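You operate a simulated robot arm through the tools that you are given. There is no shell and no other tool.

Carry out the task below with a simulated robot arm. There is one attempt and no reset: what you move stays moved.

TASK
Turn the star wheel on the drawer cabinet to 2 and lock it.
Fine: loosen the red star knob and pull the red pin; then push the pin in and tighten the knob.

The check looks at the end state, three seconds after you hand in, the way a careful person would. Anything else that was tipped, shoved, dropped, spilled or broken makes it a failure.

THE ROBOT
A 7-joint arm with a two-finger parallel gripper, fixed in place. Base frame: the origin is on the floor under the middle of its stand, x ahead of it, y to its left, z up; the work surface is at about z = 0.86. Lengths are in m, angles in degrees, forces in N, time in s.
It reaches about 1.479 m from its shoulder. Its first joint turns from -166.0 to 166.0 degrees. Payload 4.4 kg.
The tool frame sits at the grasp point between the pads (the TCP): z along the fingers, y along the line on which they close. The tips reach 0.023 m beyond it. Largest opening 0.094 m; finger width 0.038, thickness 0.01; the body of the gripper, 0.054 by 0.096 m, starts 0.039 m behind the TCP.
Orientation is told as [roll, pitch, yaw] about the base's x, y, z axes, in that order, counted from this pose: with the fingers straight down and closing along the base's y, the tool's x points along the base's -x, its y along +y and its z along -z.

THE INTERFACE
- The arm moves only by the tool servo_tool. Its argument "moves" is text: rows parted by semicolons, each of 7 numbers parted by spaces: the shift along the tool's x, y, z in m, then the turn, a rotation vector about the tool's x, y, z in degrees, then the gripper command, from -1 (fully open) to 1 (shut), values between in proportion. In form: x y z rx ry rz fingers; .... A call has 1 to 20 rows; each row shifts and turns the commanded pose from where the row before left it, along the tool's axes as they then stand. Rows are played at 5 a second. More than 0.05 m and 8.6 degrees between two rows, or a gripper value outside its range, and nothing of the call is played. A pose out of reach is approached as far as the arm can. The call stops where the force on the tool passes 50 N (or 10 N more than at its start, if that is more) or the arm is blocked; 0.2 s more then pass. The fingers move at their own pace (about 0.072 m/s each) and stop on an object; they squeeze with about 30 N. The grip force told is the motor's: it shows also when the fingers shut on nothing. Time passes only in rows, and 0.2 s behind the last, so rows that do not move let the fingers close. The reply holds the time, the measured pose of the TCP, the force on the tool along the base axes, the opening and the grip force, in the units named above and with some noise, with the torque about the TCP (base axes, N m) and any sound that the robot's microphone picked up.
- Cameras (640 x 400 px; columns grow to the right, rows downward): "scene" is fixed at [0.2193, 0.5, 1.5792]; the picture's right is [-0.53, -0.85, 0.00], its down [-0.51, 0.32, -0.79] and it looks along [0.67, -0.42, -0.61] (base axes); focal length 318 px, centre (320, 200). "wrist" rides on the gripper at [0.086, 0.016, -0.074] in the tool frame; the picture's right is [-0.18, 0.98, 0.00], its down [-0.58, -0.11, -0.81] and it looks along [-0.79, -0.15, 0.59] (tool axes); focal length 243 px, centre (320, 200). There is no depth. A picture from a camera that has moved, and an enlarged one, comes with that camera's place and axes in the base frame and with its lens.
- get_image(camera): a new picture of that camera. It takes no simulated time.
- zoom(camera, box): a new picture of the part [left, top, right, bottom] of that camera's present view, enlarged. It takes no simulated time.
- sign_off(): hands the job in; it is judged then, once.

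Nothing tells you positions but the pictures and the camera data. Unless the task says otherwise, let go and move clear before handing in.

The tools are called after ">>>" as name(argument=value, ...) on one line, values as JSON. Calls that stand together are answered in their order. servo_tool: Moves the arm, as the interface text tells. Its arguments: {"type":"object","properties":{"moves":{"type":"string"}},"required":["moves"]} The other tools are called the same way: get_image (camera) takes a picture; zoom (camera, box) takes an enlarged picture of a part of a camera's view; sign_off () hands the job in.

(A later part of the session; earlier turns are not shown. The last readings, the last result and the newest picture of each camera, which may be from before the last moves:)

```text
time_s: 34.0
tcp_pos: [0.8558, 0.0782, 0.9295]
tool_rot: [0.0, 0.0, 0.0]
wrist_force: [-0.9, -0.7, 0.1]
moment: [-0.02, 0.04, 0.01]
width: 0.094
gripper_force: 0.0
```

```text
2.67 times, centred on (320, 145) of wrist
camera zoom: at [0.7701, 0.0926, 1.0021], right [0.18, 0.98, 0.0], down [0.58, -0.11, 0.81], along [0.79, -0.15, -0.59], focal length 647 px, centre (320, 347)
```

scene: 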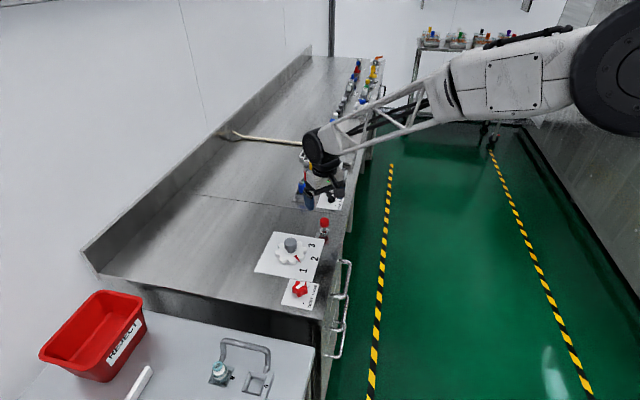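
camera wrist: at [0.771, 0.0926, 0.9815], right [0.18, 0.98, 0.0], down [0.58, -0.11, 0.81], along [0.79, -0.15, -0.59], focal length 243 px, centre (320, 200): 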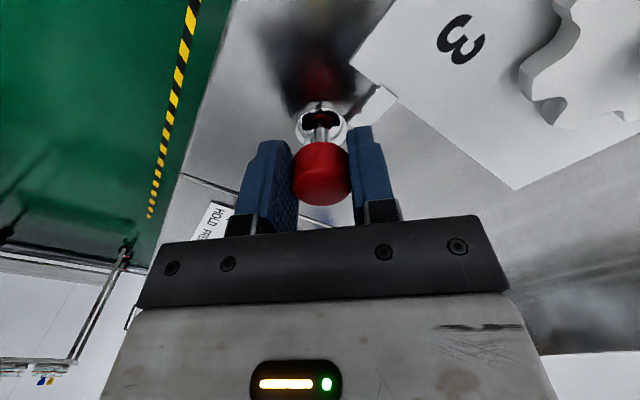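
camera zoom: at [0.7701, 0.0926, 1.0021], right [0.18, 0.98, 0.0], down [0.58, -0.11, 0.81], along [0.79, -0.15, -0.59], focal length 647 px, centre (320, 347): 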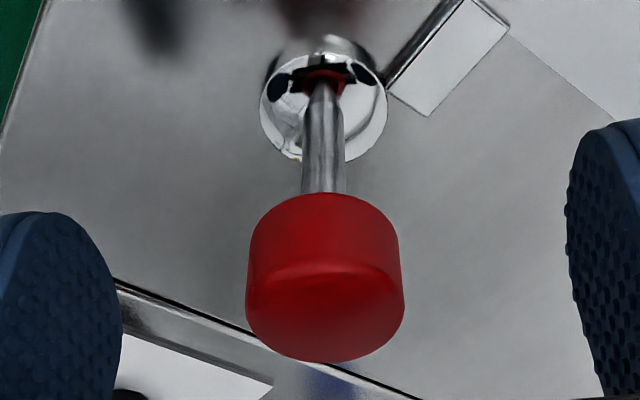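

The pin stays out on its own. Next I'll rise clear and move over the grey handle of the star wheel near [0.83, 0.22].

>>> servo_tool(moves="0 0 -0.03 0 0 0 -1; 0 0 -0.04 0 0 0 -1; 0.0068 0.0355 0 0 0 0 -1; 0.0068 0.0355 0 0 0 0 -1; 0.0068 0.0355 0 0 0 0 -1; 0.0068 0.0355 0 0 0 0 -1; 0 0 0 0 0 0 -1; 0 0 0 0 0 0 -1")

>>> get_image(camera="wrist")

>>> get_image(camera="scene")

```text
time_s: 35.8
tcp_pos: [0.8301, 0.2191, 1.0009]
tool_rot: [-0.1, 0.1, 0.0]
wrist_force: [-0.3, 0.0, 0.4]
moment: [0.03, 0.0, 0.02]
width: 0.094
gripper_force: 0.0
```

```text
taken
camera wrist: at [0.7439, 0.2337, 1.0741], right [0.18, 0.98, 0.0], down [0.58, -0.11, 0.81], along [0.79, -0.15, -0.59], focal length 243 px, centre (320, 200)
```

wrist: 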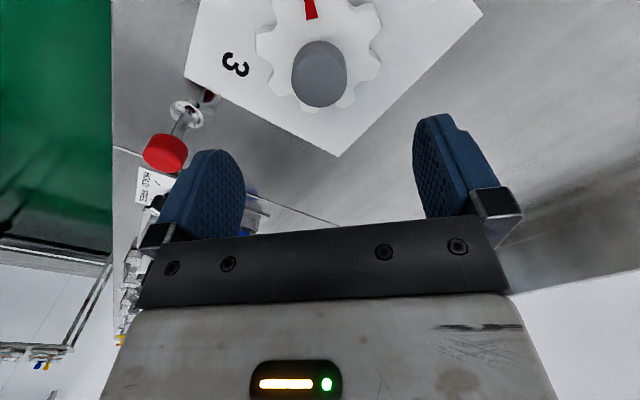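

```text
taken
```

scene: 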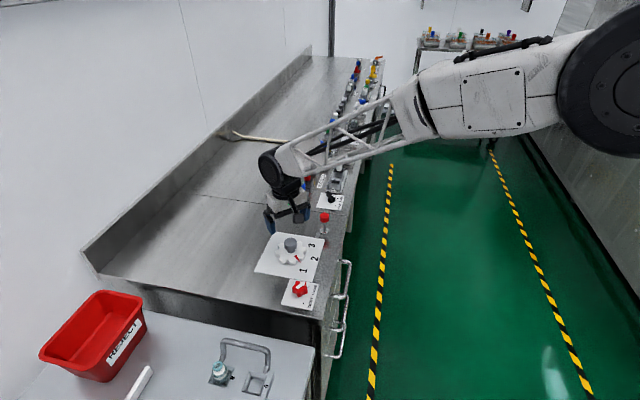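

>>> zoom(camera="wrist", box=[230, 0, 410, 130])

>>> zoom(camera="scene", box=[250, 220, 340, 310])

```text
3.08 times, centred on (320, 65) of wrist
camera zoom: at [0.7439, 0.2337, 1.0741], right [0.18, 0.98, 0.0], down [0.58, -0.11, 0.81], along [0.79, -0.15, -0.59], focal length 746 px, centre (320, 615)
```

zoom: 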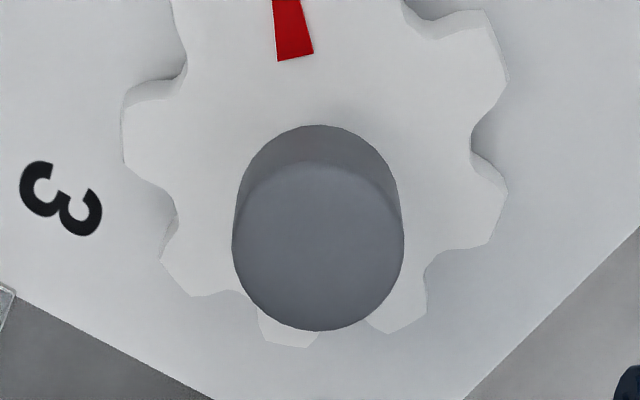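

```text
4.44 times, centred on (295, 265) of scene
camera zoom: at [0.2193, 0.5, 1.5792], right [-0.53, -0.85, 0.0], down [-0.51, 0.32, -0.79], along [0.67, -0.42, -0.61], focal length 1414 px, centre (431, -89)
```

zoom: 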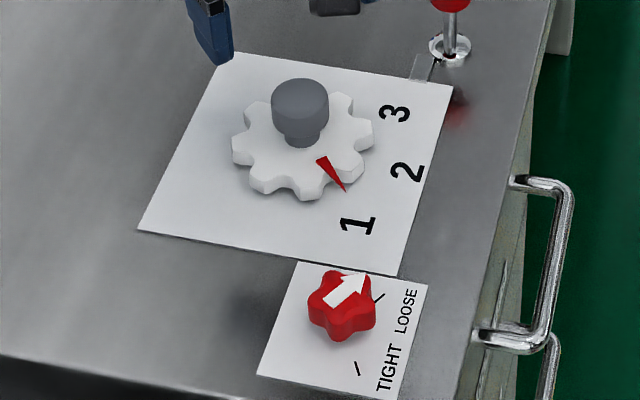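

The grey handle is about 38 mm wide, centred near [0.828, 0.218], with its top at z≈0.91. I'll descend part-way with a small centring correction and check.

>>> servo_tool(moves="0.002 -0.0015 0.02 0 0 0 -1; 0 0 0.025 0 0 0 -1; 0 0 0.02 0 0 0 -1; 0 0 0.01 0 0 0 -1; 0 0 0 0 0 0 -1; 0 0 0 0 0 0 -1")

>>> zoom(camera="wrist", box=[200, 30, 440, 210])

>>> zoom(camera="scene", box=[250, 190, 350, 290])

```text
time_s: 37.2
tcp_pos: [0.8277, 0.2174, 0.9246]
tool_rot: [0.1, 0.0, 0.0]
wrist_force: [-0.2, 1.0, 0.3]
moment: [-0.03, 0.02, -0.04]
width: 0.0941
gripper_force: 0.0
```

```text
2.22 times, centred on (320, 120) of wrist
camera zoom: at [0.741, 0.2319, 0.998], right [0.18, 0.98, 0.0], down [0.58, -0.11, 0.81], along [0.79, -0.15, -0.59], focal length 539 px, centre (320, 378)
```

zoom: 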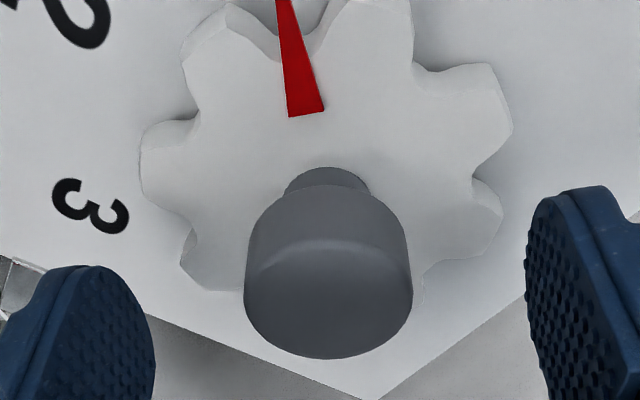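

```text
4.00 times, centred on (300, 240) of scene
camera zoom: at [0.2193, 0.5, 1.5792], right [-0.53, -0.85, 0.0], down [-0.51, 0.32, -0.79], along [0.67, -0.42, -0.61], focal length 1273 px, centre (400, 40)
```

zoom: 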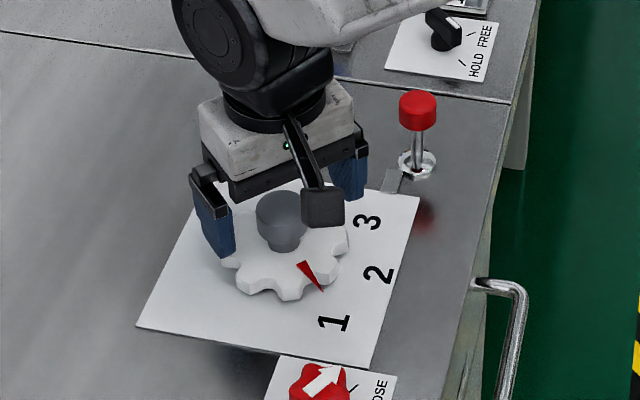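

>>> servo_tool(moves="0 0.0006 0.008 0 0 0 -1; 0 0 0.007 0 0 0 -1; 0 0 0 0 0 0 -0.3; 0 0 0 0 0 0 0.1; 0 0 0 0 0 0 1; 0 0 0 0 0 0 1; 0 0 0 0 0 0 1")

>>> zoom(camera="wrist", box=[200, 30, 440, 210])

```text
time_s: 38.8
tcp_pos: [0.8276, 0.22, 0.9102]
tool_rot: [0.0, 0.0, -0.1]
wrist_force: [2.4, 11.1, -4.0]
moment: [-0.34, -0.33, -0.04]
width: 0.038
gripper_force: 44.6
```

```text
2.22 times, centred on (320, 120) of wrist
camera zoom: at [0.7408, 0.2338, 0.982], right [0.18, 0.98, 0.0], down [0.58, -0.11, 0.81], along [0.79, -0.15, -0.59], focal length 539 px, centre (320, 378)
```

zoom: 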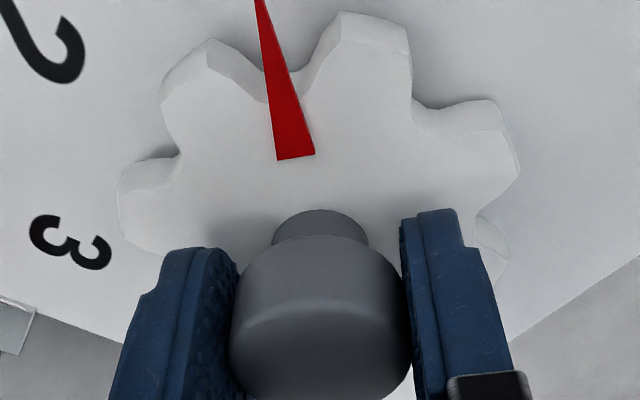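

I have the handle gripped with small forces. I'll turn it counter-clockwise a little first to confirm the wheel follows.

>>> servo_tool(moves="0 0.0002 0 0 0 -3 1; 0 0 0 0 0 -3 1; 0 0 0 0 0 -3 1; 0 0 0 0 0 0 1")

>>> zoom(camera="wrist", box=[200, 30, 440, 210])

>>> zoom(camera="scene", box=[250, 190, 350, 290])

```text
time_s: 39.8
tcp_pos: [0.8277, 0.2192, 0.9096]
tool_rot: [0.0, -0.1, 9.0]
wrist_force: [22.3, -7.0, -3.5]
moment: [0.18, 0.25, -0.01]
width: 0.0377
gripper_force: 45.8
```

```text
2.22 times, centred on (320, 120) of wrist
camera zoom: at [0.7393, 0.2201, 0.9819], right [0.03, 1.0, 0.0], down [0.59, -0.02, 0.81], along [0.81, -0.02, -0.59], focal length 539 px, centre (320, 378)
```

zoom: 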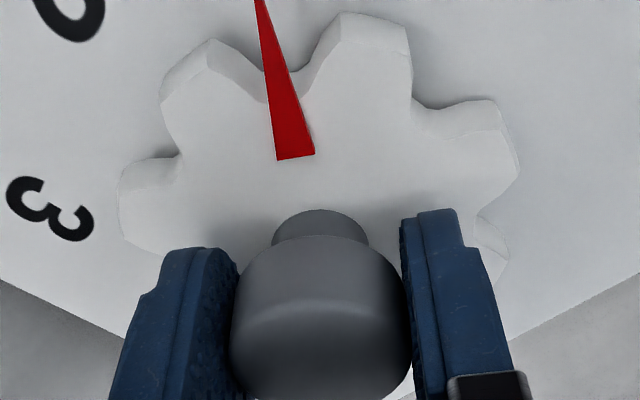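

```text
4.00 times, centred on (300, 240) of scene
camera zoom: at [0.2193, 0.5, 1.5792], right [-0.53, -0.85, 0.0], down [-0.51, 0.32, -0.79], along [0.67, -0.42, -0.61], focal length 1273 px, centre (400, 40)
```

zoom: 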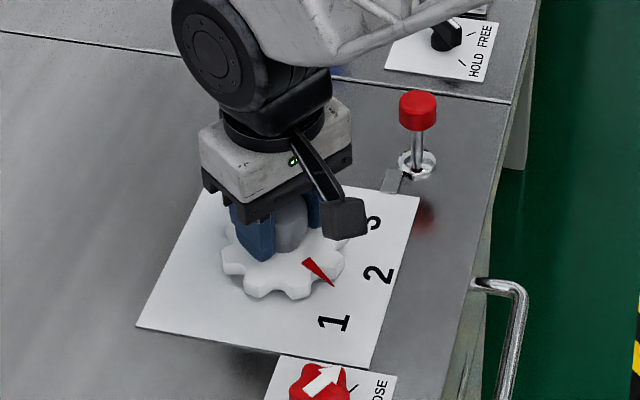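

The wheel follows the handle. I'll trim the side load and carry on toward 2.

>>> servo_tool(moves="-0.0006 -0.0002 0 0 0 0 1; 0 0 0 0 0 -4 1; 0 0 0 0 0 -4 1; 0 0 0 0 0 -4 1; 0 0 0 0 0 -4 1; 0 0 0 0 0 0 1")

```text
time_s: 41.2
tcp_pos: [0.827, 0.2189, 0.9076]
tool_rot: [0.0, 0.0, 25.2]
wrist_force: [-19.1, -18.0, 22.5]
moment: [-0.52, -0.03, -0.03]
width: 0.0378
gripper_force: 44.9
```

>>> servo_tool(moves="0.0006 -0.0002 -0.0006 0 0 0 1; 0 0 0 0 0 -4 1; 0 0 0 0 0 -4 1; 0 0 0 0 0 -4 1; 0 0 0 0 0 -4 1; 0 0 0 0 0 0 1")

>>> zoom(camera="wrist", box=[200, 0, 440, 180])

>>> zoom(camera="scene", box=[250, 190, 350, 290])

```text
time_s: 42.6
tcp_pos: [0.8282, 0.22, 0.9074]
tool_rot: [0.0, 0.0, 41.0]
wrist_force: [29.4, 5.5, -14.8]
moment: [0.16, -0.76, 0.04]
width: 0.0378
gripper_force: 44.9
```

```text
2.22 times, centred on (320, 90) of wrist
camera zoom: at [0.752, 0.1735, 0.9814], right [-0.51, 0.86, 0.0], down [0.51, 0.3, 0.81], along [0.69, 0.41, -0.59], focal length 539 px, centre (320, 444)
```

zoom: 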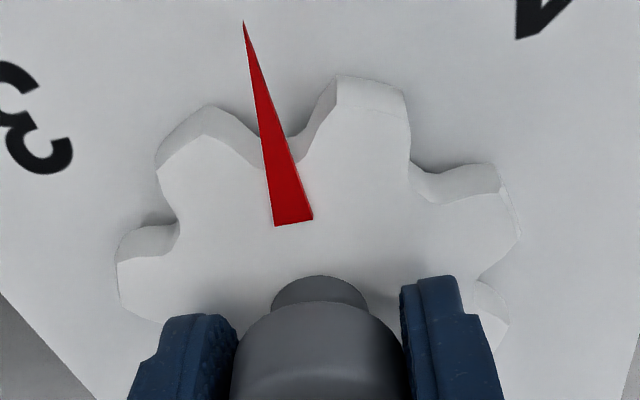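

```text
4.00 times, centred on (300, 240) of scene
camera zoom: at [0.2193, 0.5, 1.5792], right [-0.53, -0.85, 0.0], down [-0.51, 0.32, -0.79], along [0.67, -0.42, -0.61], focal length 1273 px, centre (400, 40)
```

zoom: 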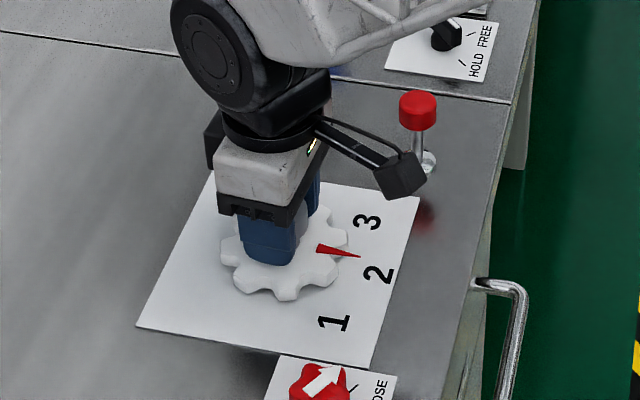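

The pointer measures about 221°, so it needs 4° more to reach 2 at 225°. I'll trim the side load and finish the turn.

>>> servo_tool(moves="-0.0007 -0.0003 0.0003 0 0 0 1; 0 0 0 0 0 -2 1; 0 0 0 0 0 -2 1; 0 0 0 0 0 0 1; 0 0 0 0 0 0 1")

>>> get_image(camera="wrist")

>>> zoom(camera="wrist", box=[200, 0, 440, 180])

>>> zoom(camera="scene", box=[270, 210, 340, 280])

```text
time_s: 43.8
tcp_pos: [0.8271, 0.2193, 0.9098]
tool_rot: [-0.1, -0.1, 45.0]
wrist_force: [2.6, -5.6, 2.2]
moment: [-1.04, 0.69, -0.02]
width: 0.0379
gripper_force: 45.4
```

```text
taken
camera wrist: at [0.7552, 0.1683, 0.9814], right [-0.56, 0.83, 0.0], down [0.49, 0.33, 0.81], along [0.67, 0.46, -0.59], focal length 243 px, centre (320, 200)
```

wrist: 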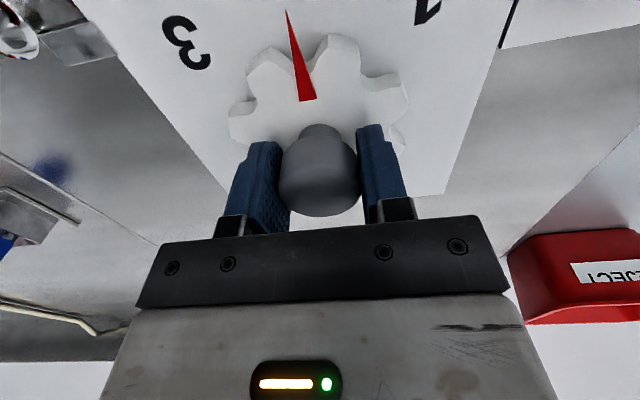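

```text
2.22 times, centred on (320, 90) of wrist
camera zoom: at [0.7552, 0.1683, 0.9814], right [-0.56, 0.83, 0.0], down [0.49, 0.33, 0.81], along [0.67, 0.46, -0.59], focal length 539 px, centre (320, 444)
```

zoom: 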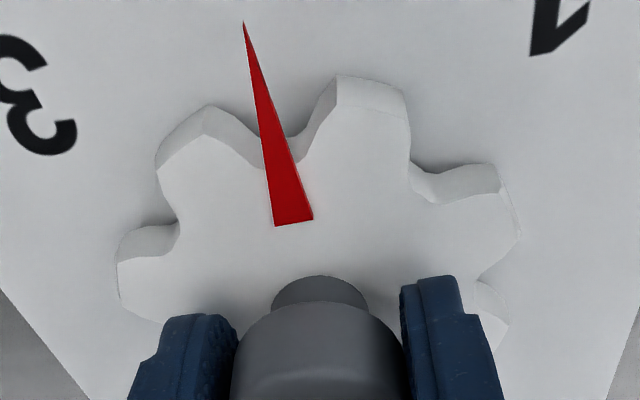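

```text
5.71 times, centred on (305, 245) of scene
camera zoom: at [0.2193, 0.5, 1.5792], right [-0.53, -0.85, 0.0], down [-0.51, 0.32, -0.79], along [0.67, -0.42, -0.61], focal length 1818 px, centre (406, -57)
```

zoom: 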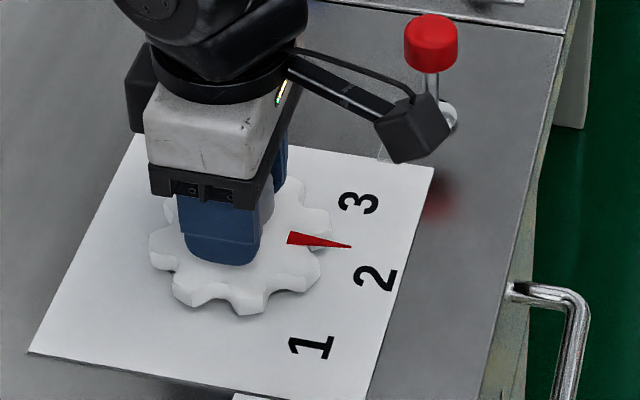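

The handle has turned 45° from 1, so the pointer should be at 2. I'll release gently, rise clear and verify.

>>> servo_tool(moves="0 0 0 0 0 0 0.1; 0 0 0 0 0 0 -0.3; 0 0 0 0 0 0 -1; 0 0 0 0 0 0 -1; 0 0 -0.03 0 0 0 -1; 0 0 -0.04 0 0 0 -1; 0 0 -0.03 0 0 0 -1; 0 0 0 0 0 0 -1")

>>> get_image(camera="wrist")

>>> zoom(camera="scene", box=[250, 200, 350, 300])

```text
time_s: 45.6
tcp_pos: [0.8287, 0.2192, 1.0097]
tool_rot: [0.0, 0.0, 44.9]
wrist_force: [0.3, 0.0, -0.2]
moment: [0.01, 0.0, -0.01]
width: 0.094
gripper_force: 0.1
```

```text
taken
camera wrist: at [0.7564, 0.1678, 1.0834], right [-0.56, 0.83, 0.0], down [0.49, 0.33, 0.81], along [0.67, 0.46, -0.59], focal length 243 px, centre (320, 200)
```

wrist: 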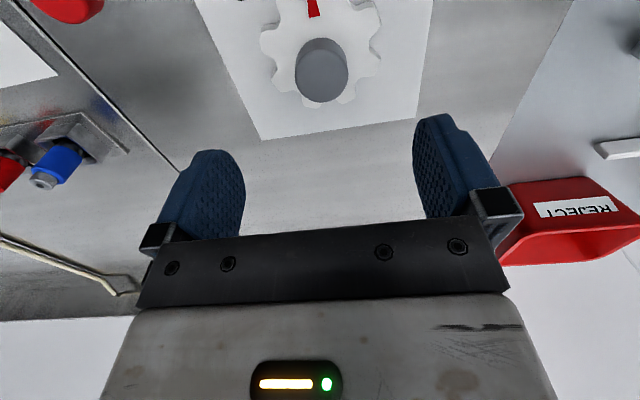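

```text
4.00 times, centred on (300, 250) of scene
camera zoom: at [0.2193, 0.5, 1.5792], right [-0.53, -0.85, 0.0], down [-0.51, 0.32, -0.79], along [0.67, -0.42, -0.61], focal length 1273 px, centre (400, 0)
```

zoom: 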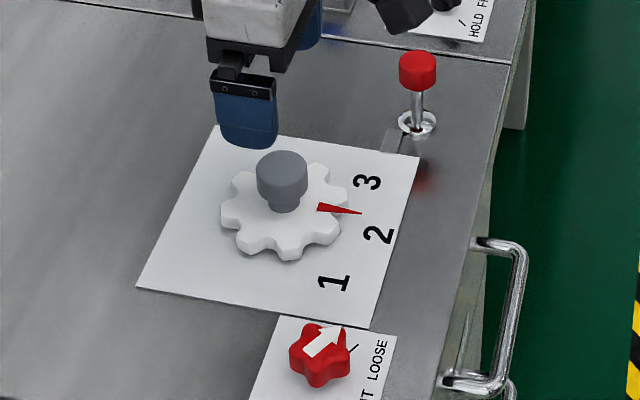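

I'll back off along the pointer's direction so the wrist camera can see the pointer and all three labels together.

>>> servo_tool(moves="0.04 0 -0.01 0 0 0 -1; 0.04 0 -0.01 0 0 0 -1; 0 0 0 0 0 0 -1; 0 0 0 0 0 0 -1")

>>> zoom(camera="wrist", box=[200, 0, 440, 180])

```text
time_s: 46.6
tcp_pos: [0.7742, 0.1619, 1.0277]
tool_rot: [0.0, 0.1, 45.0]
wrist_force: [-0.5, 0.7, -0.3]
moment: [0.0, 0.0, -0.01]
width: 0.0942
gripper_force: 0.0
```

```text
2.22 times, centred on (320, 90) of wrist
camera zoom: at [0.7019, 0.1099, 1.1008], right [-0.56, 0.83, 0.0], down [0.49, 0.33, 0.81], along [0.67, 0.46, -0.59], focal length 539 px, centre (320, 444)
```

zoom: 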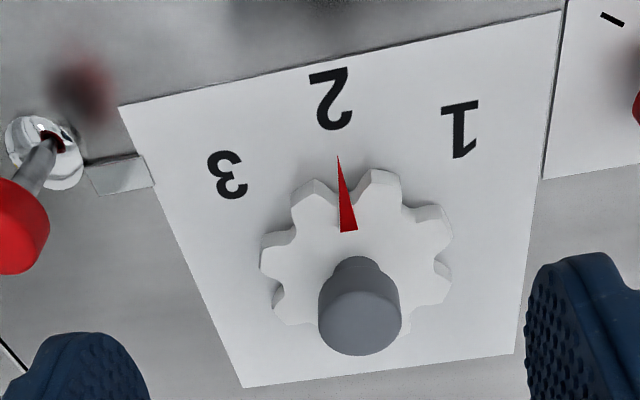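

The pointer is on 2 (measured 224° ± 1.5°, with the label at about 225°). I'll go back over the pin, squared up, and come down around its cap.

>>> servo_tool(moves="0 0 0 0 0 7.5 -1; 0 0 0 0 0 7.5 -1; 0 0 0 0 0 7.5 -1; 0 0 0 0 0 7.5 -1; 0 0 0 0 0 7.5 -1; 0 0 0 0 0 7.5 -1; -0.0272 -0.0279 0 0 0 0 -1; -0.0272 -0.0279 0 0 0 0 -1; -0.0272 -0.0279 0 0 0 0 -1; 0 0 0 0 0 0 -1; 0 0 0.025 0 0 0 -1; 0 0 0.025 0 0 0 -1; 0 0 0.025 0 0 0 -1; 0 0 0 0 0 0 -1; 0 0 0 0 0 0 -1")

>>> zoom(camera="wrist", box=[200, 30, 440, 210])

>>> zoom(camera="scene", box=[280, 180, 370, 280])

```text
time_s: 49.8
tcp_pos: [0.8541, 0.0772, 0.9511]
tool_rot: [0.0, -0.1, 0.0]
wrist_force: [-0.3, -0.1, 0.7]
moment: [-0.01, -0.02, 0.0]
width: 0.094
gripper_force: 0.3
```

```text
2.22 times, centred on (320, 120) of wrist
camera zoom: at [0.768, 0.0925, 1.0248], right [0.18, 0.98, 0.0], down [0.58, -0.11, 0.81], along [0.79, -0.15, -0.59], focal length 539 px, centre (320, 378)
```

zoom: 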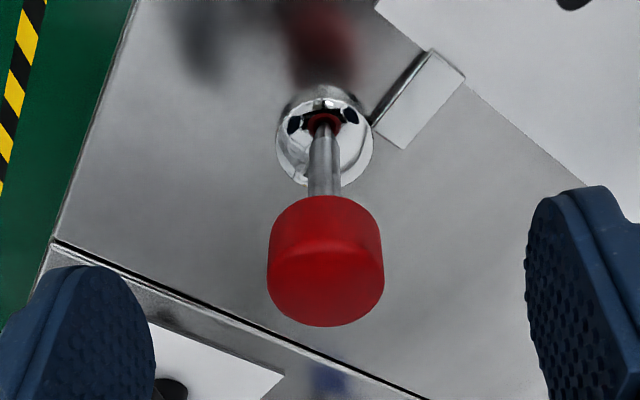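

```text
4.00 times, centred on (325, 230) of scene
camera zoom: at [0.2193, 0.5, 1.5792], right [-0.53, -0.85, 0.0], down [-0.51, 0.32, -0.79], along [0.67, -0.42, -0.61], focal length 1273 px, centre (300, 80)
```

zoom: 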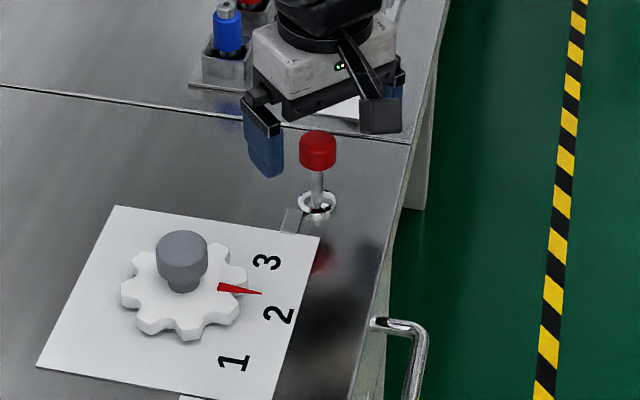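

The cap is centred (allowing for the camera's small bias). I'll go down the last 22 mm and grip.

>>> servo_tool(moves="-0.002 0 0.0115 0 0 0 -1; 0 0 0.011 0 0 0 -1; 0 0 0 0 0 0 -0.2; 0 0 0 0 0 0 0.2; 0 0 0 0 0 0 0.5; 0 0 0 0 0 0 1; 0 0 0 0 0 0 1")

```text
time_s: 51.4
tcp_pos: [0.8555, 0.0781, 0.9291]
tool_rot: [0.0, 0.0, 0.0]
wrist_force: [1.9, 4.3, -2.5]
moment: [0.1, -0.07, -0.02]
width: 0.0292
gripper_force: 45.1
```

The grip is clean and lateral forces are low. I'll push the pin down in small steps and watch the force.

>>> servo_tool(moves="0 0 0.002 0 0 0 1; 0 0 0.002 0 0 0 1; 0 0 0.002 0 0 0 1; 0 0 0 0 0 0 1")

```text
time_s: 52.4
tcp_pos: [0.8545, 0.0792, 0.9244]
tool_rot: [0.0, -0.2, -0.1]
wrist_force: [15.8, -32.1, 1.3]
moment: [-0.62, -0.12, -0.3]
width: 0.029
gripper_force: 44.9
```

>>> servo_tool(moves="-0.0004 -0.0009 0 0 0 0 1; 0 0 0 0 0 0 1; 0 0 0 0 0 0 1")

```text
time_s: 53.2
tcp_pos: [0.8543, 0.0785, 0.9248]
tool_rot: [0.0, 0.0, 0.0]
wrist_force: [20.5, -37.7, -1.2]
moment: [-0.71, -0.43, -0.22]
width: 0.029
gripper_force: 44.7
```

>>> servo_tool(moves="-0.0004 -0.0006 0.0005 0 0 0 1; 0 0 0 0 0 0 1; 0 0 0 0 0 0 1")

```text
time_s: 54.0
tcp_pos: [0.8542, 0.0777, 0.9243]
tool_rot: [0.1, 0.1, 0.1]
wrist_force: [6.5, -17.0, 1.7]
moment: [-0.33, -0.54, -0.12]
width: 0.0293
gripper_force: 45.2
```

The side load is falling. I'll continue pushing down in small steps.

>>> servo_tool(moves="-0.0003 -0.0003 0.002 0 0 0 1; 0 0 0.002 0 0 0 1; 0 0 0.002 0 0 0 1; 0 0 0 0 0 0 1")

>>> zoom(camera="scene", box=[280, 180, 370, 280])

```text
time_s: 55.0
tcp_pos: [0.8558, 0.0771, 0.9176]
tool_rot: [0.1, 0.1, 0.1]
wrist_force: [-14.8, -14.4, 0.2]
moment: [-0.32, -0.05, -0.11]
width: 0.0294
gripper_force: 44.8
```

```text
4.00 times, centred on (325, 230) of scene
camera zoom: at [0.2193, 0.5, 1.5792], right [-0.53, -0.85, 0.0], down [-0.51, 0.32, -0.79], along [0.67, -0.42, -0.61], focal length 1273 px, centre (300, 80)
```

zoom: 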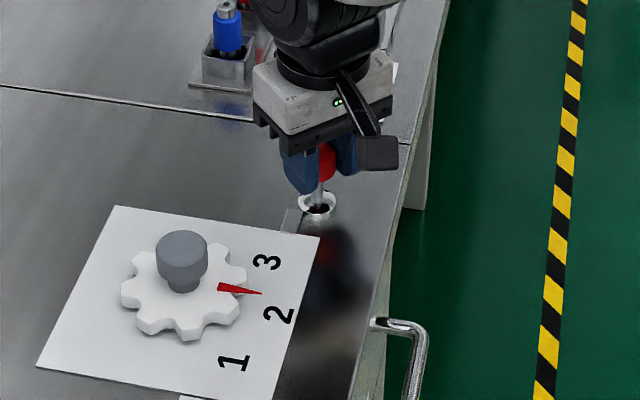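

>>> servo_tool(moves="0.0003 -0.0003 0.002 0 0 0 1; 0 0 0.002 0 0 0 1; 0 0 0.002 0 0 0 1; 0 0 0 0 0 0 1")

```text
time_s: 56.0
tcp_pos: [0.856, 0.0778, 0.9124]
tool_rot: [0.0, 0.0, 0.1]
wrist_force: [-8.3, 23.9, 0.2]
moment: [0.46, -0.35, 0.19]
width: 0.0291
gripper_force: 44.6
```

>>> servo_tool(moves="0.0001 0.0006 0.001 0 0 0 1; 0 0 0.0015 0 0 0 1; 0 0 0.0015 0 0 0 1; 0 0 0 0 0 0 1")

```text
time_s: 57.0
tcp_pos: [0.8563, 0.0785, 0.9097]
tool_rot: [-0.1, -0.1, 0.0]
wrist_force: [0.3, 30.4, 5.1]
moment: [0.55, 0.5, 0.21]
width: 0.0293
gripper_force: 44.6
```

>>> servo_tool(moves="0 0.0009 0.0007 0 0 0 1; 0 0 0.0007 0 0 0 1; 0 0 0 0 0 0 1")

```text
time_s: 57.8
tcp_pos: [0.8572, 0.0777, 0.9088]
tool_rot: [0.1, 0.0, 0.0]
wrist_force: [-25.6, 7.7, 25.0]
moment: [0.19, 0.34, 0.1]
width: 0.0294
gripper_force: 45.0
```

An upward reaction of 25 N has appeared at z≈0.909, the original seated height. One more small press will confirm it's fully in.

>>> servo_tool(moves="0.0006 0.0001 0.0004 0 0 0 1; 0 0 0.0003 0 0 0 1; 0 0 0 0 0 0 1")

>>> zoom(camera="wrist", box=[230, 90, 410, 220])

>>> zoom(camera="scene", box=[300, 200, 350, 250])

```text
time_s: 58.6
tcp_pos: [0.8563, 0.0781, 0.9082]
tool_rot: [0.0, -0.1, 0.0]
wrist_force: [-11.5, -11.3, 35.6]
moment: [-0.26, -0.1, -0.08]
width: 0.0291
gripper_force: 45.0
```

```text
3.08 times, centred on (320, 155) of wrist
camera zoom: at [0.7699, 0.0924, 0.981], right [0.18, 0.98, 0.0], down [0.58, -0.11, 0.81], along [0.79, -0.15, -0.59], focal length 746 px, centre (320, 338)
```

zoom: 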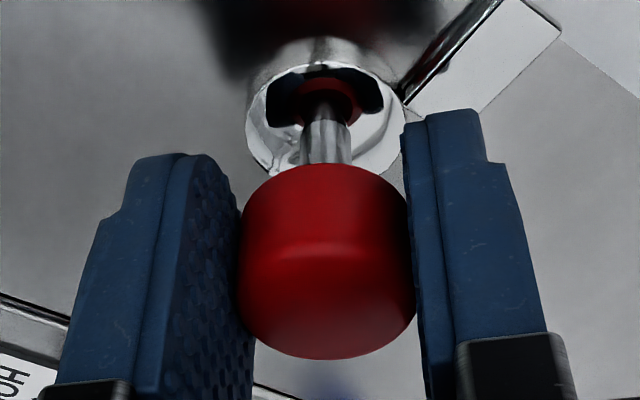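

```text
8.00 times, centred on (325, 225) of scene
camera zoom: at [0.2193, 0.5, 1.5792], right [-0.53, -0.85, 0.0], down [-0.51, 0.32, -0.79], along [0.67, -0.42, -0.61], focal length 2545 px, centre (280, 0)
```

zoom: 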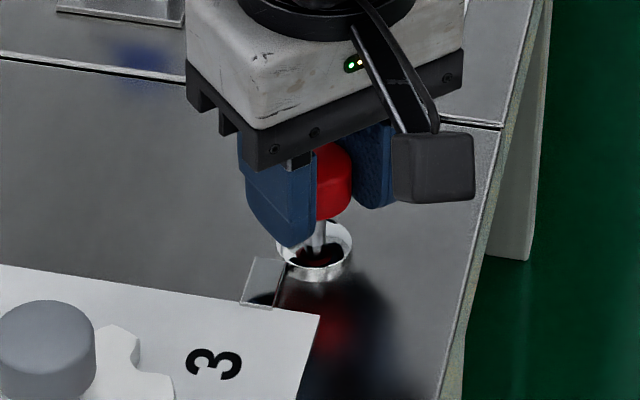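

The pin is back at its original seated height against a firm stop. I'll unload, release and rise clear.

>>> servo_tool(moves="0 0 -0.0006 0 0 0 1; 0 0 0 0 0 0 0.3; 0 0 0 0 0 0 -0.3; 0 0 0 0 0 0 -1; 0 0 0 0 0 0 -1; 0 0 0 0 0 0 -1; 0 0 -0.03 0 0 0 -1; 0 0 -0.04 0 0 0 -1; 0 0 -0.04 0 0 0 -1; 0 0 0 0 0 0 -1")

>>> zoom(camera="scene", box=[250, 200, 350, 320])

>>> zoom(camera="wrist", box=[200, 0, 440, 160])

```text
time_s: 60.8
tcp_pos: [0.8539, 0.0793, 1.0179]
tool_rot: [0.1, 0.1, 0.0]
wrist_force: [-0.5, -0.5, -0.2]
moment: [0.0, 0.03, 0.04]
width: 0.094
gripper_force: 0.0
```

```text
3.33 times, centred on (300, 260) of scene
camera zoom: at [0.2193, 0.5, 1.5792], right [-0.53, -0.85, 0.0], down [-0.51, 0.32, -0.79], along [0.67, -0.42, -0.61], focal length 1060 px, centre (387, 0)
```

zoom: 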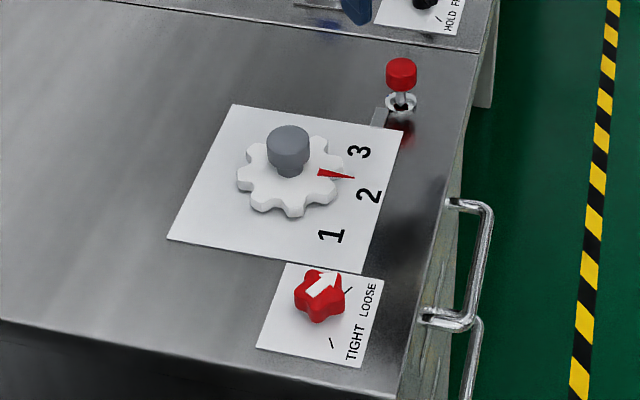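

```text
2.50 times, centred on (320, 80) of wrist
camera zoom: at [0.7673, 0.0932, 1.0912], right [0.18, 0.98, 0.0], down [0.58, -0.11, 0.81], along [0.79, -0.15, -0.59], focal length 606 px, centre (320, 500)
```

zoom: 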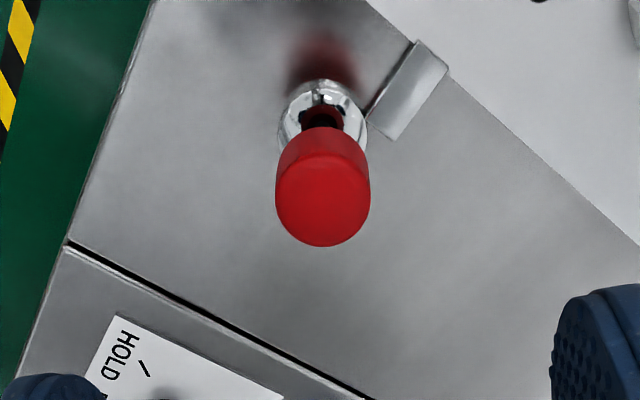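

The pin is back to its original height and the pointer is at 2. Last step: go to the red knob, align with its lobes at yaw 51°, and tighten it clockwise.

>>> servo_tool(moves="0.0275 0.0308 0 0 0 0 -1; 0.0275 0.0308 0 0 0 0 -1; 0.0275 0.0308 0 0 0 0 -1; 0.0275 0.0308 0 0 0 0 -1; 0.0275 0.0308 0 0 0 0 -1; 0.0275 0.0308 0 0 0 0 -1; 0 0 0.005 0 0 -8.5 -1; 0 0 0.005 0 0 -8.5 -1; 0 0 0.005 0 0 -8.5 -1; 0 0 0.005 0 0 -8.5 -1; 0 0 0.005 0 0 -8.5 -1; 0 0 0.005 0 0 -8.5 -1; 0 0 0 0 0 0 -1; 0 0 0 0 0 0 -1")

>>> zoom(camera="wrist", box=[200, 0, 440, 160])

>>> zoom(camera="scene", box=[250, 200, 350, 320])

```text
time_s: 63.8
tcp_pos: [0.691, 0.2629, 0.9864]
tool_rot: [0.0, -0.1, 51.0]
wrist_force: [-0.8, -0.3, 0.5]
moment: [0.03, -0.02, 0.01]
width: 0.0942
gripper_force: 0.1
```

```text
2.50 times, centred on (320, 80) of wrist
camera zoom: at [0.6238, 0.205, 1.0598], right [-0.65, 0.76, 0.0], down [0.45, 0.38, 0.81], along [0.61, 0.52, -0.59], focal length 606 px, centre (320, 500)
```

zoom: 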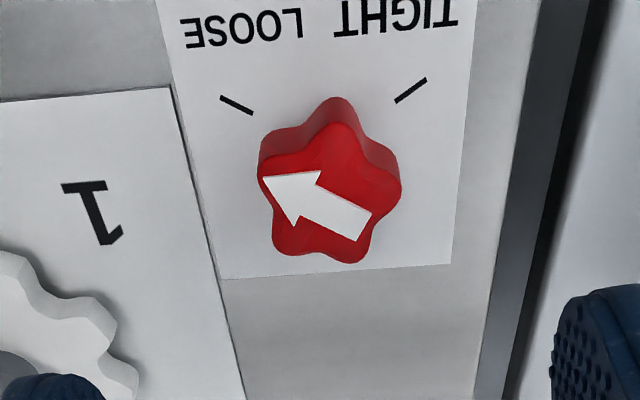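

```text
3.33 times, centred on (300, 260) of scene
camera zoom: at [0.2193, 0.5, 1.5792], right [-0.53, -0.85, 0.0], down [-0.51, 0.32, -0.79], along [0.67, -0.42, -0.61], focal length 1060 px, centre (387, 0)
```

zoom: 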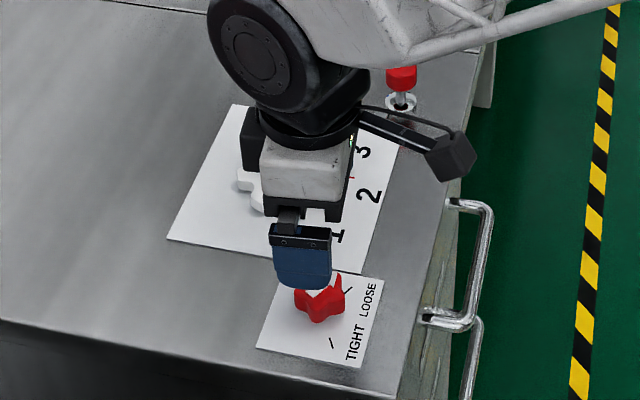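

The arrow measures 284° (LOOSE), so yaw 51° lines up with a lobe. I'll shift about 2.7 mm to centre on it and descend.

>>> servo_tool(moves="0 0.0027 0.02 0 0 0 -1; 0 0 0.025 0 0 0 -1; 0 0 0.025 0 0 0 -1; 0 0 0.016 0 0 0 -1; 0 0 0 0 0 0 -1; 0 0 0 0 0 0 -1")

>>> zoom(camera="wrist", box=[200, 50, 440, 230])

```text
time_s: 65.2
tcp_pos: [0.6905, 0.2628, 0.9009]
tool_rot: [-0.1, -0.1, 51.0]
wrist_force: [0.8, -0.3, 0.3]
moment: [-0.02, -0.03, -0.01]
width: 0.094
gripper_force: 0.1
```

```text
2.22 times, centred on (320, 140) of wrist
camera zoom: at [0.6226, 0.2056, 0.9746], right [-0.65, 0.76, 0.0], down [0.45, 0.38, 0.81], along [0.61, 0.52, -0.59], focal length 539 px, centre (320, 333)
```

zoom: 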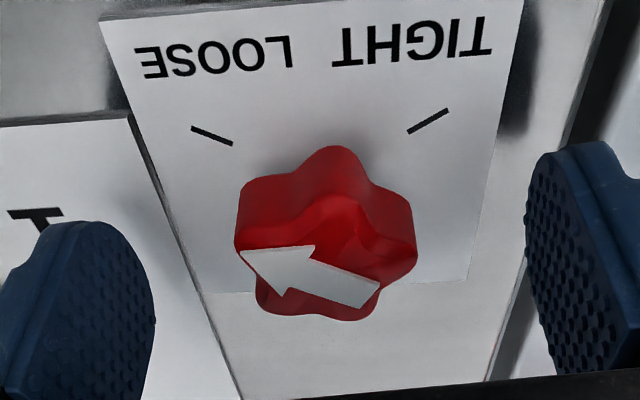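

>>> servo_tool(moves="0 0 0.006 0 0 0 -1; 0 0 0.005 0 0 0 -1; 0 0 0 0 0 0 -0.3; 0 0 0 0 0 0 0.1; 0 0 0 0 0 0 1; 0 0 0 0 0 0 1; 0 0 0 0 0 0 1")

>>> zoom(camera="wrist", box=[200, 50, 440, 230])

```text
time_s: 67.0
tcp_pos: [0.6891, 0.2646, 0.8894]
tool_rot: [-0.1, 0.0, 51.0]
wrist_force: [10.0, -6.1, -1.3]
moment: [0.14, 0.04, -0.01]
width: 0.0386
gripper_force: 45.0
stopped in row 7: the force on the tool passed its limit at 51 N (the readings are from after the stop); the commanded pose is now the measured one
```

```text
2.22 times, centred on (320, 140) of wrist
camera zoom: at [0.6224, 0.2067, 0.9629], right [-0.65, 0.76, 0.0], down [0.45, 0.38, 0.81], along [0.61, 0.52, -0.59], focal length 539 px, centre (320, 333)
```

zoom: 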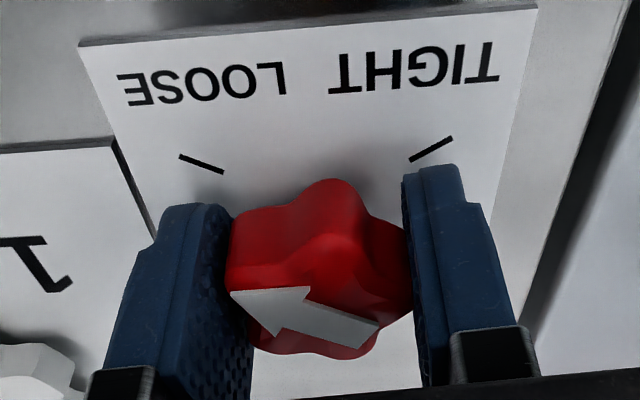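

The star is gripped squarely and the load has settled. I'll turn clockwise toward TIGHT in checked batches.

>>> servo_tool(moves="-0.0001 0 0 0 0 5 1; -0.0001 0 0 0 0 5 1; -0.0001 0 0 0 0 5 1; 0 0 0 0 0 0 1")

```text
time_s: 68.0
tcp_pos: [0.6905, 0.2644, 0.8894]
tool_rot: [-0.1, 0.0, 35.8]
wrist_force: [8.9, -8.0, -0.8]
moment: [0.14, 0.05, 0.0]
width: 0.0384
gripper_force: 44.8
stopped in row 4: the force on the tool passed its limit at 52 N (the readings are from after the stop); the commanded pose is now the measured one
```

>>> servo_tool(moves="-0.0001 0 0 0 0 5 1; -0.0001 0 0 0 0 5 1; 0 0 0 0 0 0 1")

>>> zoom(camera="wrist", box=[200, 50, 440, 230])

```text
time_s: 68.8
tcp_pos: [0.6884, 0.2647, 0.8903]
tool_rot: [-0.1, 0.0, 25.8]
wrist_force: [15.8, -6.0, -8.9]
moment: [0.18, 0.34, -0.01]
width: 0.0387
gripper_force: 45.2
```

```text
2.22 times, centred on (320, 140) of wrist
camera zoom: at [0.6046, 0.2406, 0.963], right [-0.26, 0.96, 0.0], down [0.57, 0.16, 0.81], along [0.78, 0.21, -0.59], focal length 539 px, centre (320, 333)
```

zoom: 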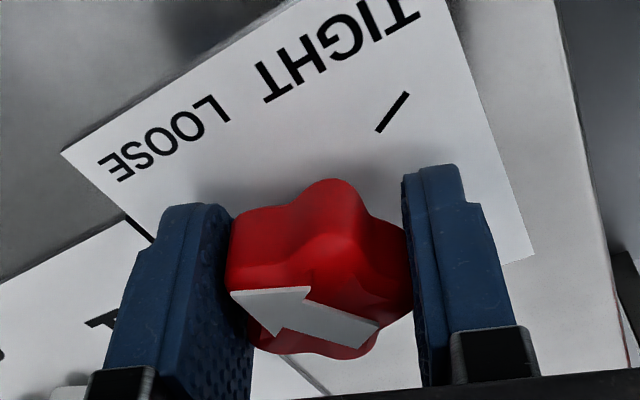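

>>> servo_tool(moves="-0.0003 -0.0003 0.0001 0 0 0 1; -0.0001 0 0.0001 0 0 5 1; -0.0001 0 0 0 0 5 1; -0.0001 0 0.0001 0 0 5 1; 0 0 0 0 0 0 1")

```text
time_s: 70.0
tcp_pos: [0.6898, 0.2659, 0.89]
tool_rot: [0.0, 0.1, 10.8]
wrist_force: [-28.3, -11.8, 13.3]
moment: [0.25, 0.3, 0.04]
width: 0.0388
gripper_force: 45.3
```

>>> servo_tool(moves="0.0009 -0.0002 -0.0003 0 0 0 1; 0 0 0 0 0 5 1; 0 0 0 0 0 5 1; 0 0 0 0 0 5 1; 0 0 0 0 0 0 1")

```text
time_s: 71.2
tcp_pos: [0.6896, 0.2655, 0.8894]
tool_rot: [-0.1, 0.0, -4.2]
wrist_force: [-8.8, -31.1, -4.7]
moment: [0.08, -0.94, 0.04]
width: 0.0388
gripper_force: 45.3
```

>>> servo_tool(moves="0.0002 -0.0008 0.0001 0 0 0 1; -0.0001 0 0 0 0 5 1; -0.0001 0 0 0 0 5 1; -0.0001 0 0 0 0 5 1; 0 0 0 0 0 0 1")

```text
time_s: 72.4
tcp_pos: [0.689, 0.2648, 0.889]
tool_rot: [0.0, 0.1, -19.2]
wrist_force: [8.0, -27.4, -19.9]
moment: [0.34, -0.64, 0.02]
width: 0.0383
gripper_force: 45.3
```

>>> servo_tool(moves="-0.0005 -0.0006 0.0005 0 0 0 1; -0.0001 0 0 0 0 5 1; -0.0001 0 0.0001 0 0 5 1; -0.0001 0 0 0 0 5 1; 0 0 0 0 0 0 1")

>>> zoom(camera="wrist", box=[200, 50, 440, 230])

```text
time_s: 73.6
tcp_pos: [0.6896, 0.2645, 0.8903]
tool_rot: [0.0, -0.1, -34.2]
wrist_force: [-22.7, 11.7, 9.1]
moment: [0.14, 0.61, 0.03]
width: 0.0385
gripper_force: 44.8
```

```text
2.22 times, centred on (320, 140) of wrist
camera zoom: at [0.627, 0.3255, 0.9627], right [0.7, 0.71, 0.0], down [0.42, -0.42, 0.81], along [0.57, -0.57, -0.59], focal length 539 px, centre (320, 333)
```

zoom: 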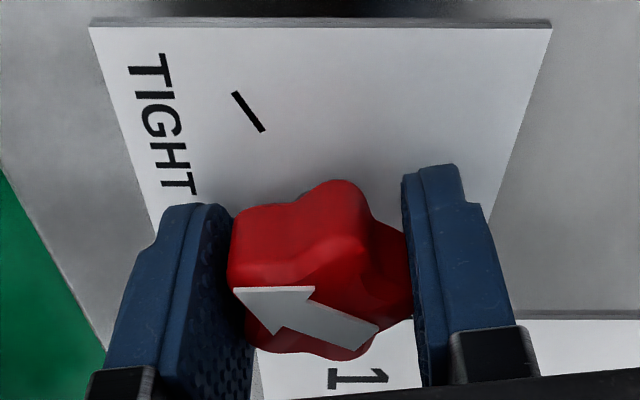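

>>> servo_tool(moves="0.0007 0 -0.0002 0 0 0 1; -0.0001 0 0 0 0 5 1; -0.0001 0 0 0 0 5 1; -0.0001 0 0 0 0 5 1; 0 0 0 0 0 0 1")

```text
time_s: 74.8
tcp_pos: [0.6908, 0.2631, 0.8894]
tool_rot: [0.1, 0.0, -49.2]
wrist_force: [35.5, 21.8, -19.1]
moment: [-0.57, -0.12, -0.09]
width: 0.0378
gripper_force: 45.6
```

>>> servo_tool(moves="-0.0001 0.001 0.0004 0 0 0 1; 0 0 0 0 0 0 1; -0.0001 0 0 0 0 4 1; -0.0001 0 0 0 0 4 1; 0 0 0 0 0 0 1")

>>> zoom(camera="wrist", box=[200, 50, 440, 230])

```text
time_s: 76.0
tcp_pos: [0.6895, 0.2642, 0.8896]
tool_rot: [0.1, -0.1, -57.2]
wrist_force: [10.4, -12.2, 27.5]
moment: [-0.23, 0.17, 0.56]
width: 0.0379
gripper_force: 44.9
```

```text
2.22 times, centred on (320, 140) of wrist
camera zoom: at [0.6568, 0.3438, 0.9627], right [0.93, 0.38, 0.0], down [0.22, -0.55, 0.81], along [0.31, -0.75, -0.59], focal length 539 px, centre (320, 333)
```

zoom: 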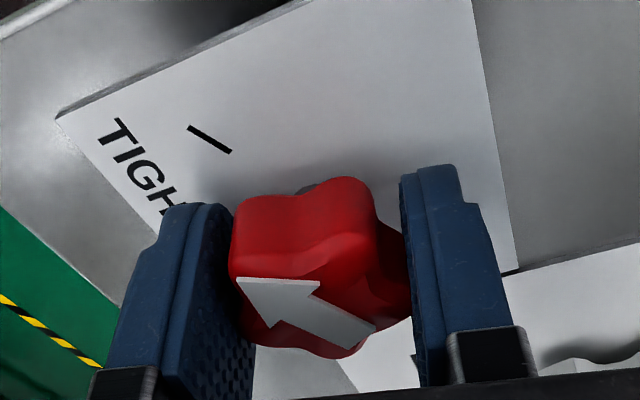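

There's now a +0.56 N m resisting torque, so the knob looks to be at its tight end. I'll zoom in to check the arrow against the TIGHT tick.

>>> zoom(camera="wrist", box=[240, 80, 400, 200])

>>> zoom(camera="scene", box=[270, 250, 340, 320])

```text
3.33 times, centred on (320, 140) of wrist
camera zoom: at [0.6568, 0.3438, 0.9627], right [0.93, 0.38, 0.0], down [0.22, -0.55, 0.81], along [0.31, -0.75, -0.59], focal length 809 px, centre (320, 400)
```

zoom: 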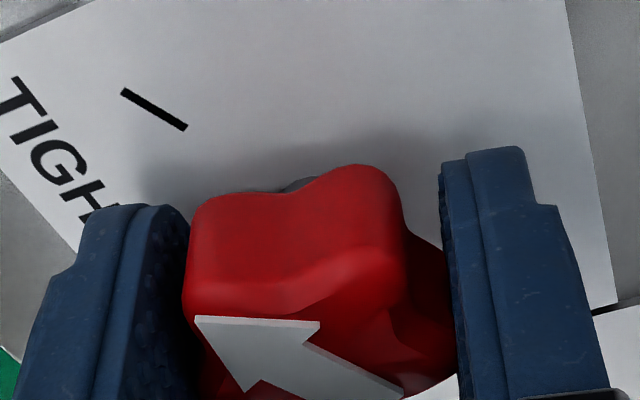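

```text
5.71 times, centred on (305, 285) of scene
camera zoom: at [0.2193, 0.5, 1.5792], right [-0.53, -0.85, 0.0], down [-0.51, 0.32, -0.79], along [0.67, -0.42, -0.61], focal length 1818 px, centre (406, -286)
```

zoom: 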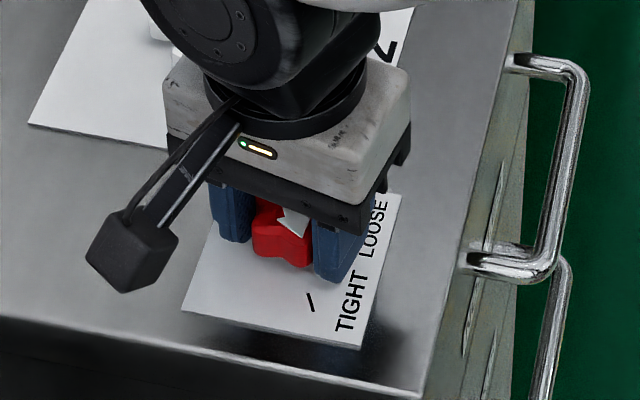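

>>> servo_tool(moves="-0.0003 -0.0001 -0.0006 0 0 0 1; 0 0 0 0 0 3 1; 0 0 0 0 0 2 1; 0 0 0 0 0 0 1")

>>> zoom(camera="wrist", box=[200, 50, 440, 230])

```text
time_s: 77.0
tcp_pos: [0.69, 0.2642, 0.8888]
tool_rot: [-0.2, 0.0, -62.2]
wrist_force: [7.3, 16.5, 0.2]
moment: [0.59, -0.22, 0.75]
width: 0.0382
gripper_force: 44.5
```

```text
2.22 times, centred on (320, 140) of wrist
camera zoom: at [0.6636, 0.3472, 0.962], right [0.95, 0.3, 0.0], down [0.18, -0.56, 0.81], along [0.24, -0.77, -0.59], focal length 539 px, centre (320, 333)
```

zoom: 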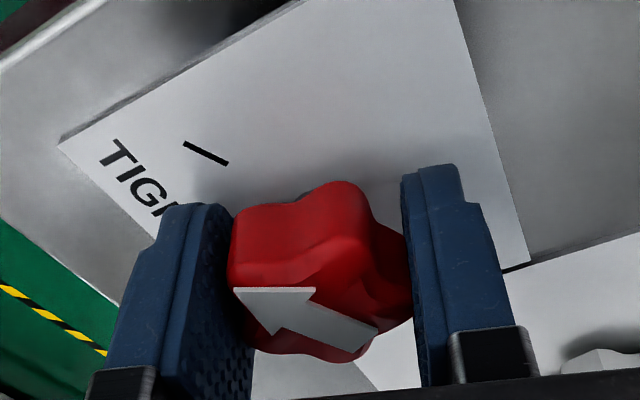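

The knob is holding at about 167° while the torque has risen to 0.75 N m. I'll press a few degrees further to make sure it's fully tight.

>>> servo_tool(moves="0 0.0004 0 0 0 0 1; 0 0 0 0 0 3 1; 0 0 0 0 0 3 1; 0 0 0 0 0 0 1")

>>> zoom(camera="wrist", box=[200, 50, 440, 230])

```text
time_s: 78.0
tcp_pos: [0.6901, 0.2627, 0.8887]
tool_rot: [-0.2, -0.1, -68.2]
wrist_force: [-19.3, -24.1, 1.8]
moment: [-0.02, -0.26, 0.66]
width: 0.0386
gripper_force: 44.8
```

```text
2.22 times, centred on (320, 140) of wrist
camera zoom: at [0.6735, 0.3477, 0.9619], right [0.98, 0.19, 0.0], down [0.12, -0.58, 0.81], along [0.16, -0.79, -0.59], focal length 539 px, centre (320, 333)
```

zoom: 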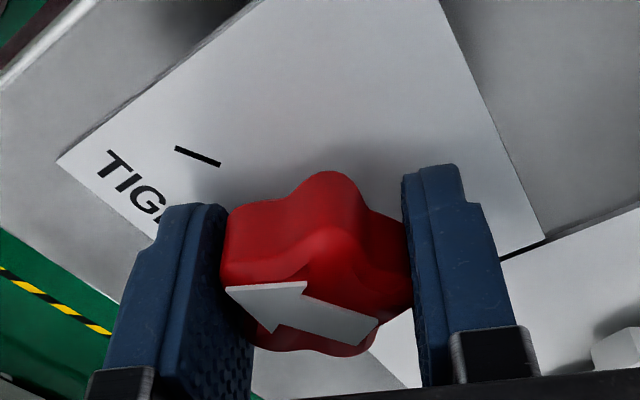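

>>> servo_tool(moves="0.0002 -0.0006 0 0 0 0 1; 0 0 0 0 0 3 1; 0 0 0 0 0 0 1; 0 0 0 0 0 0 1")

>>> zoom(camera="wrist", box=[200, 50, 440, 230])

```text
time_s: 79.0
tcp_pos: [0.69, 0.2632, 0.8879]
tool_rot: [0.0, -0.2, -71.2]
wrist_force: [-26.0, -19.6, -17.1]
moment: [0.09, -0.24, 0.5]
width: 0.0388
gripper_force: 45.1
```

```text
2.22 times, centred on (320, 140) of wrist
camera zoom: at [0.6775, 0.3493, 0.962], right [0.99, 0.14, 0.0], down [0.09, -0.58, 0.81], along [0.11, -0.8, -0.59], focal length 539 px, centre (320, 333)
```

zoom: 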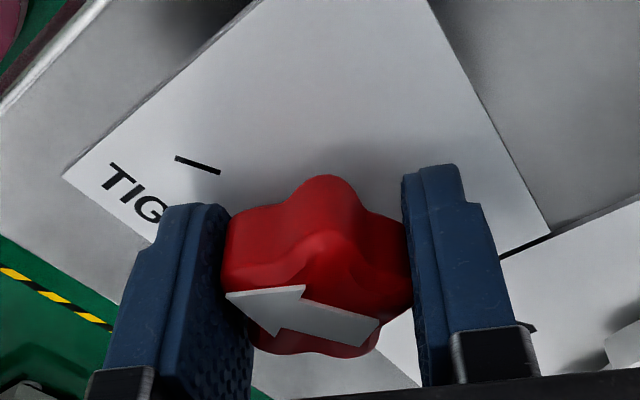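

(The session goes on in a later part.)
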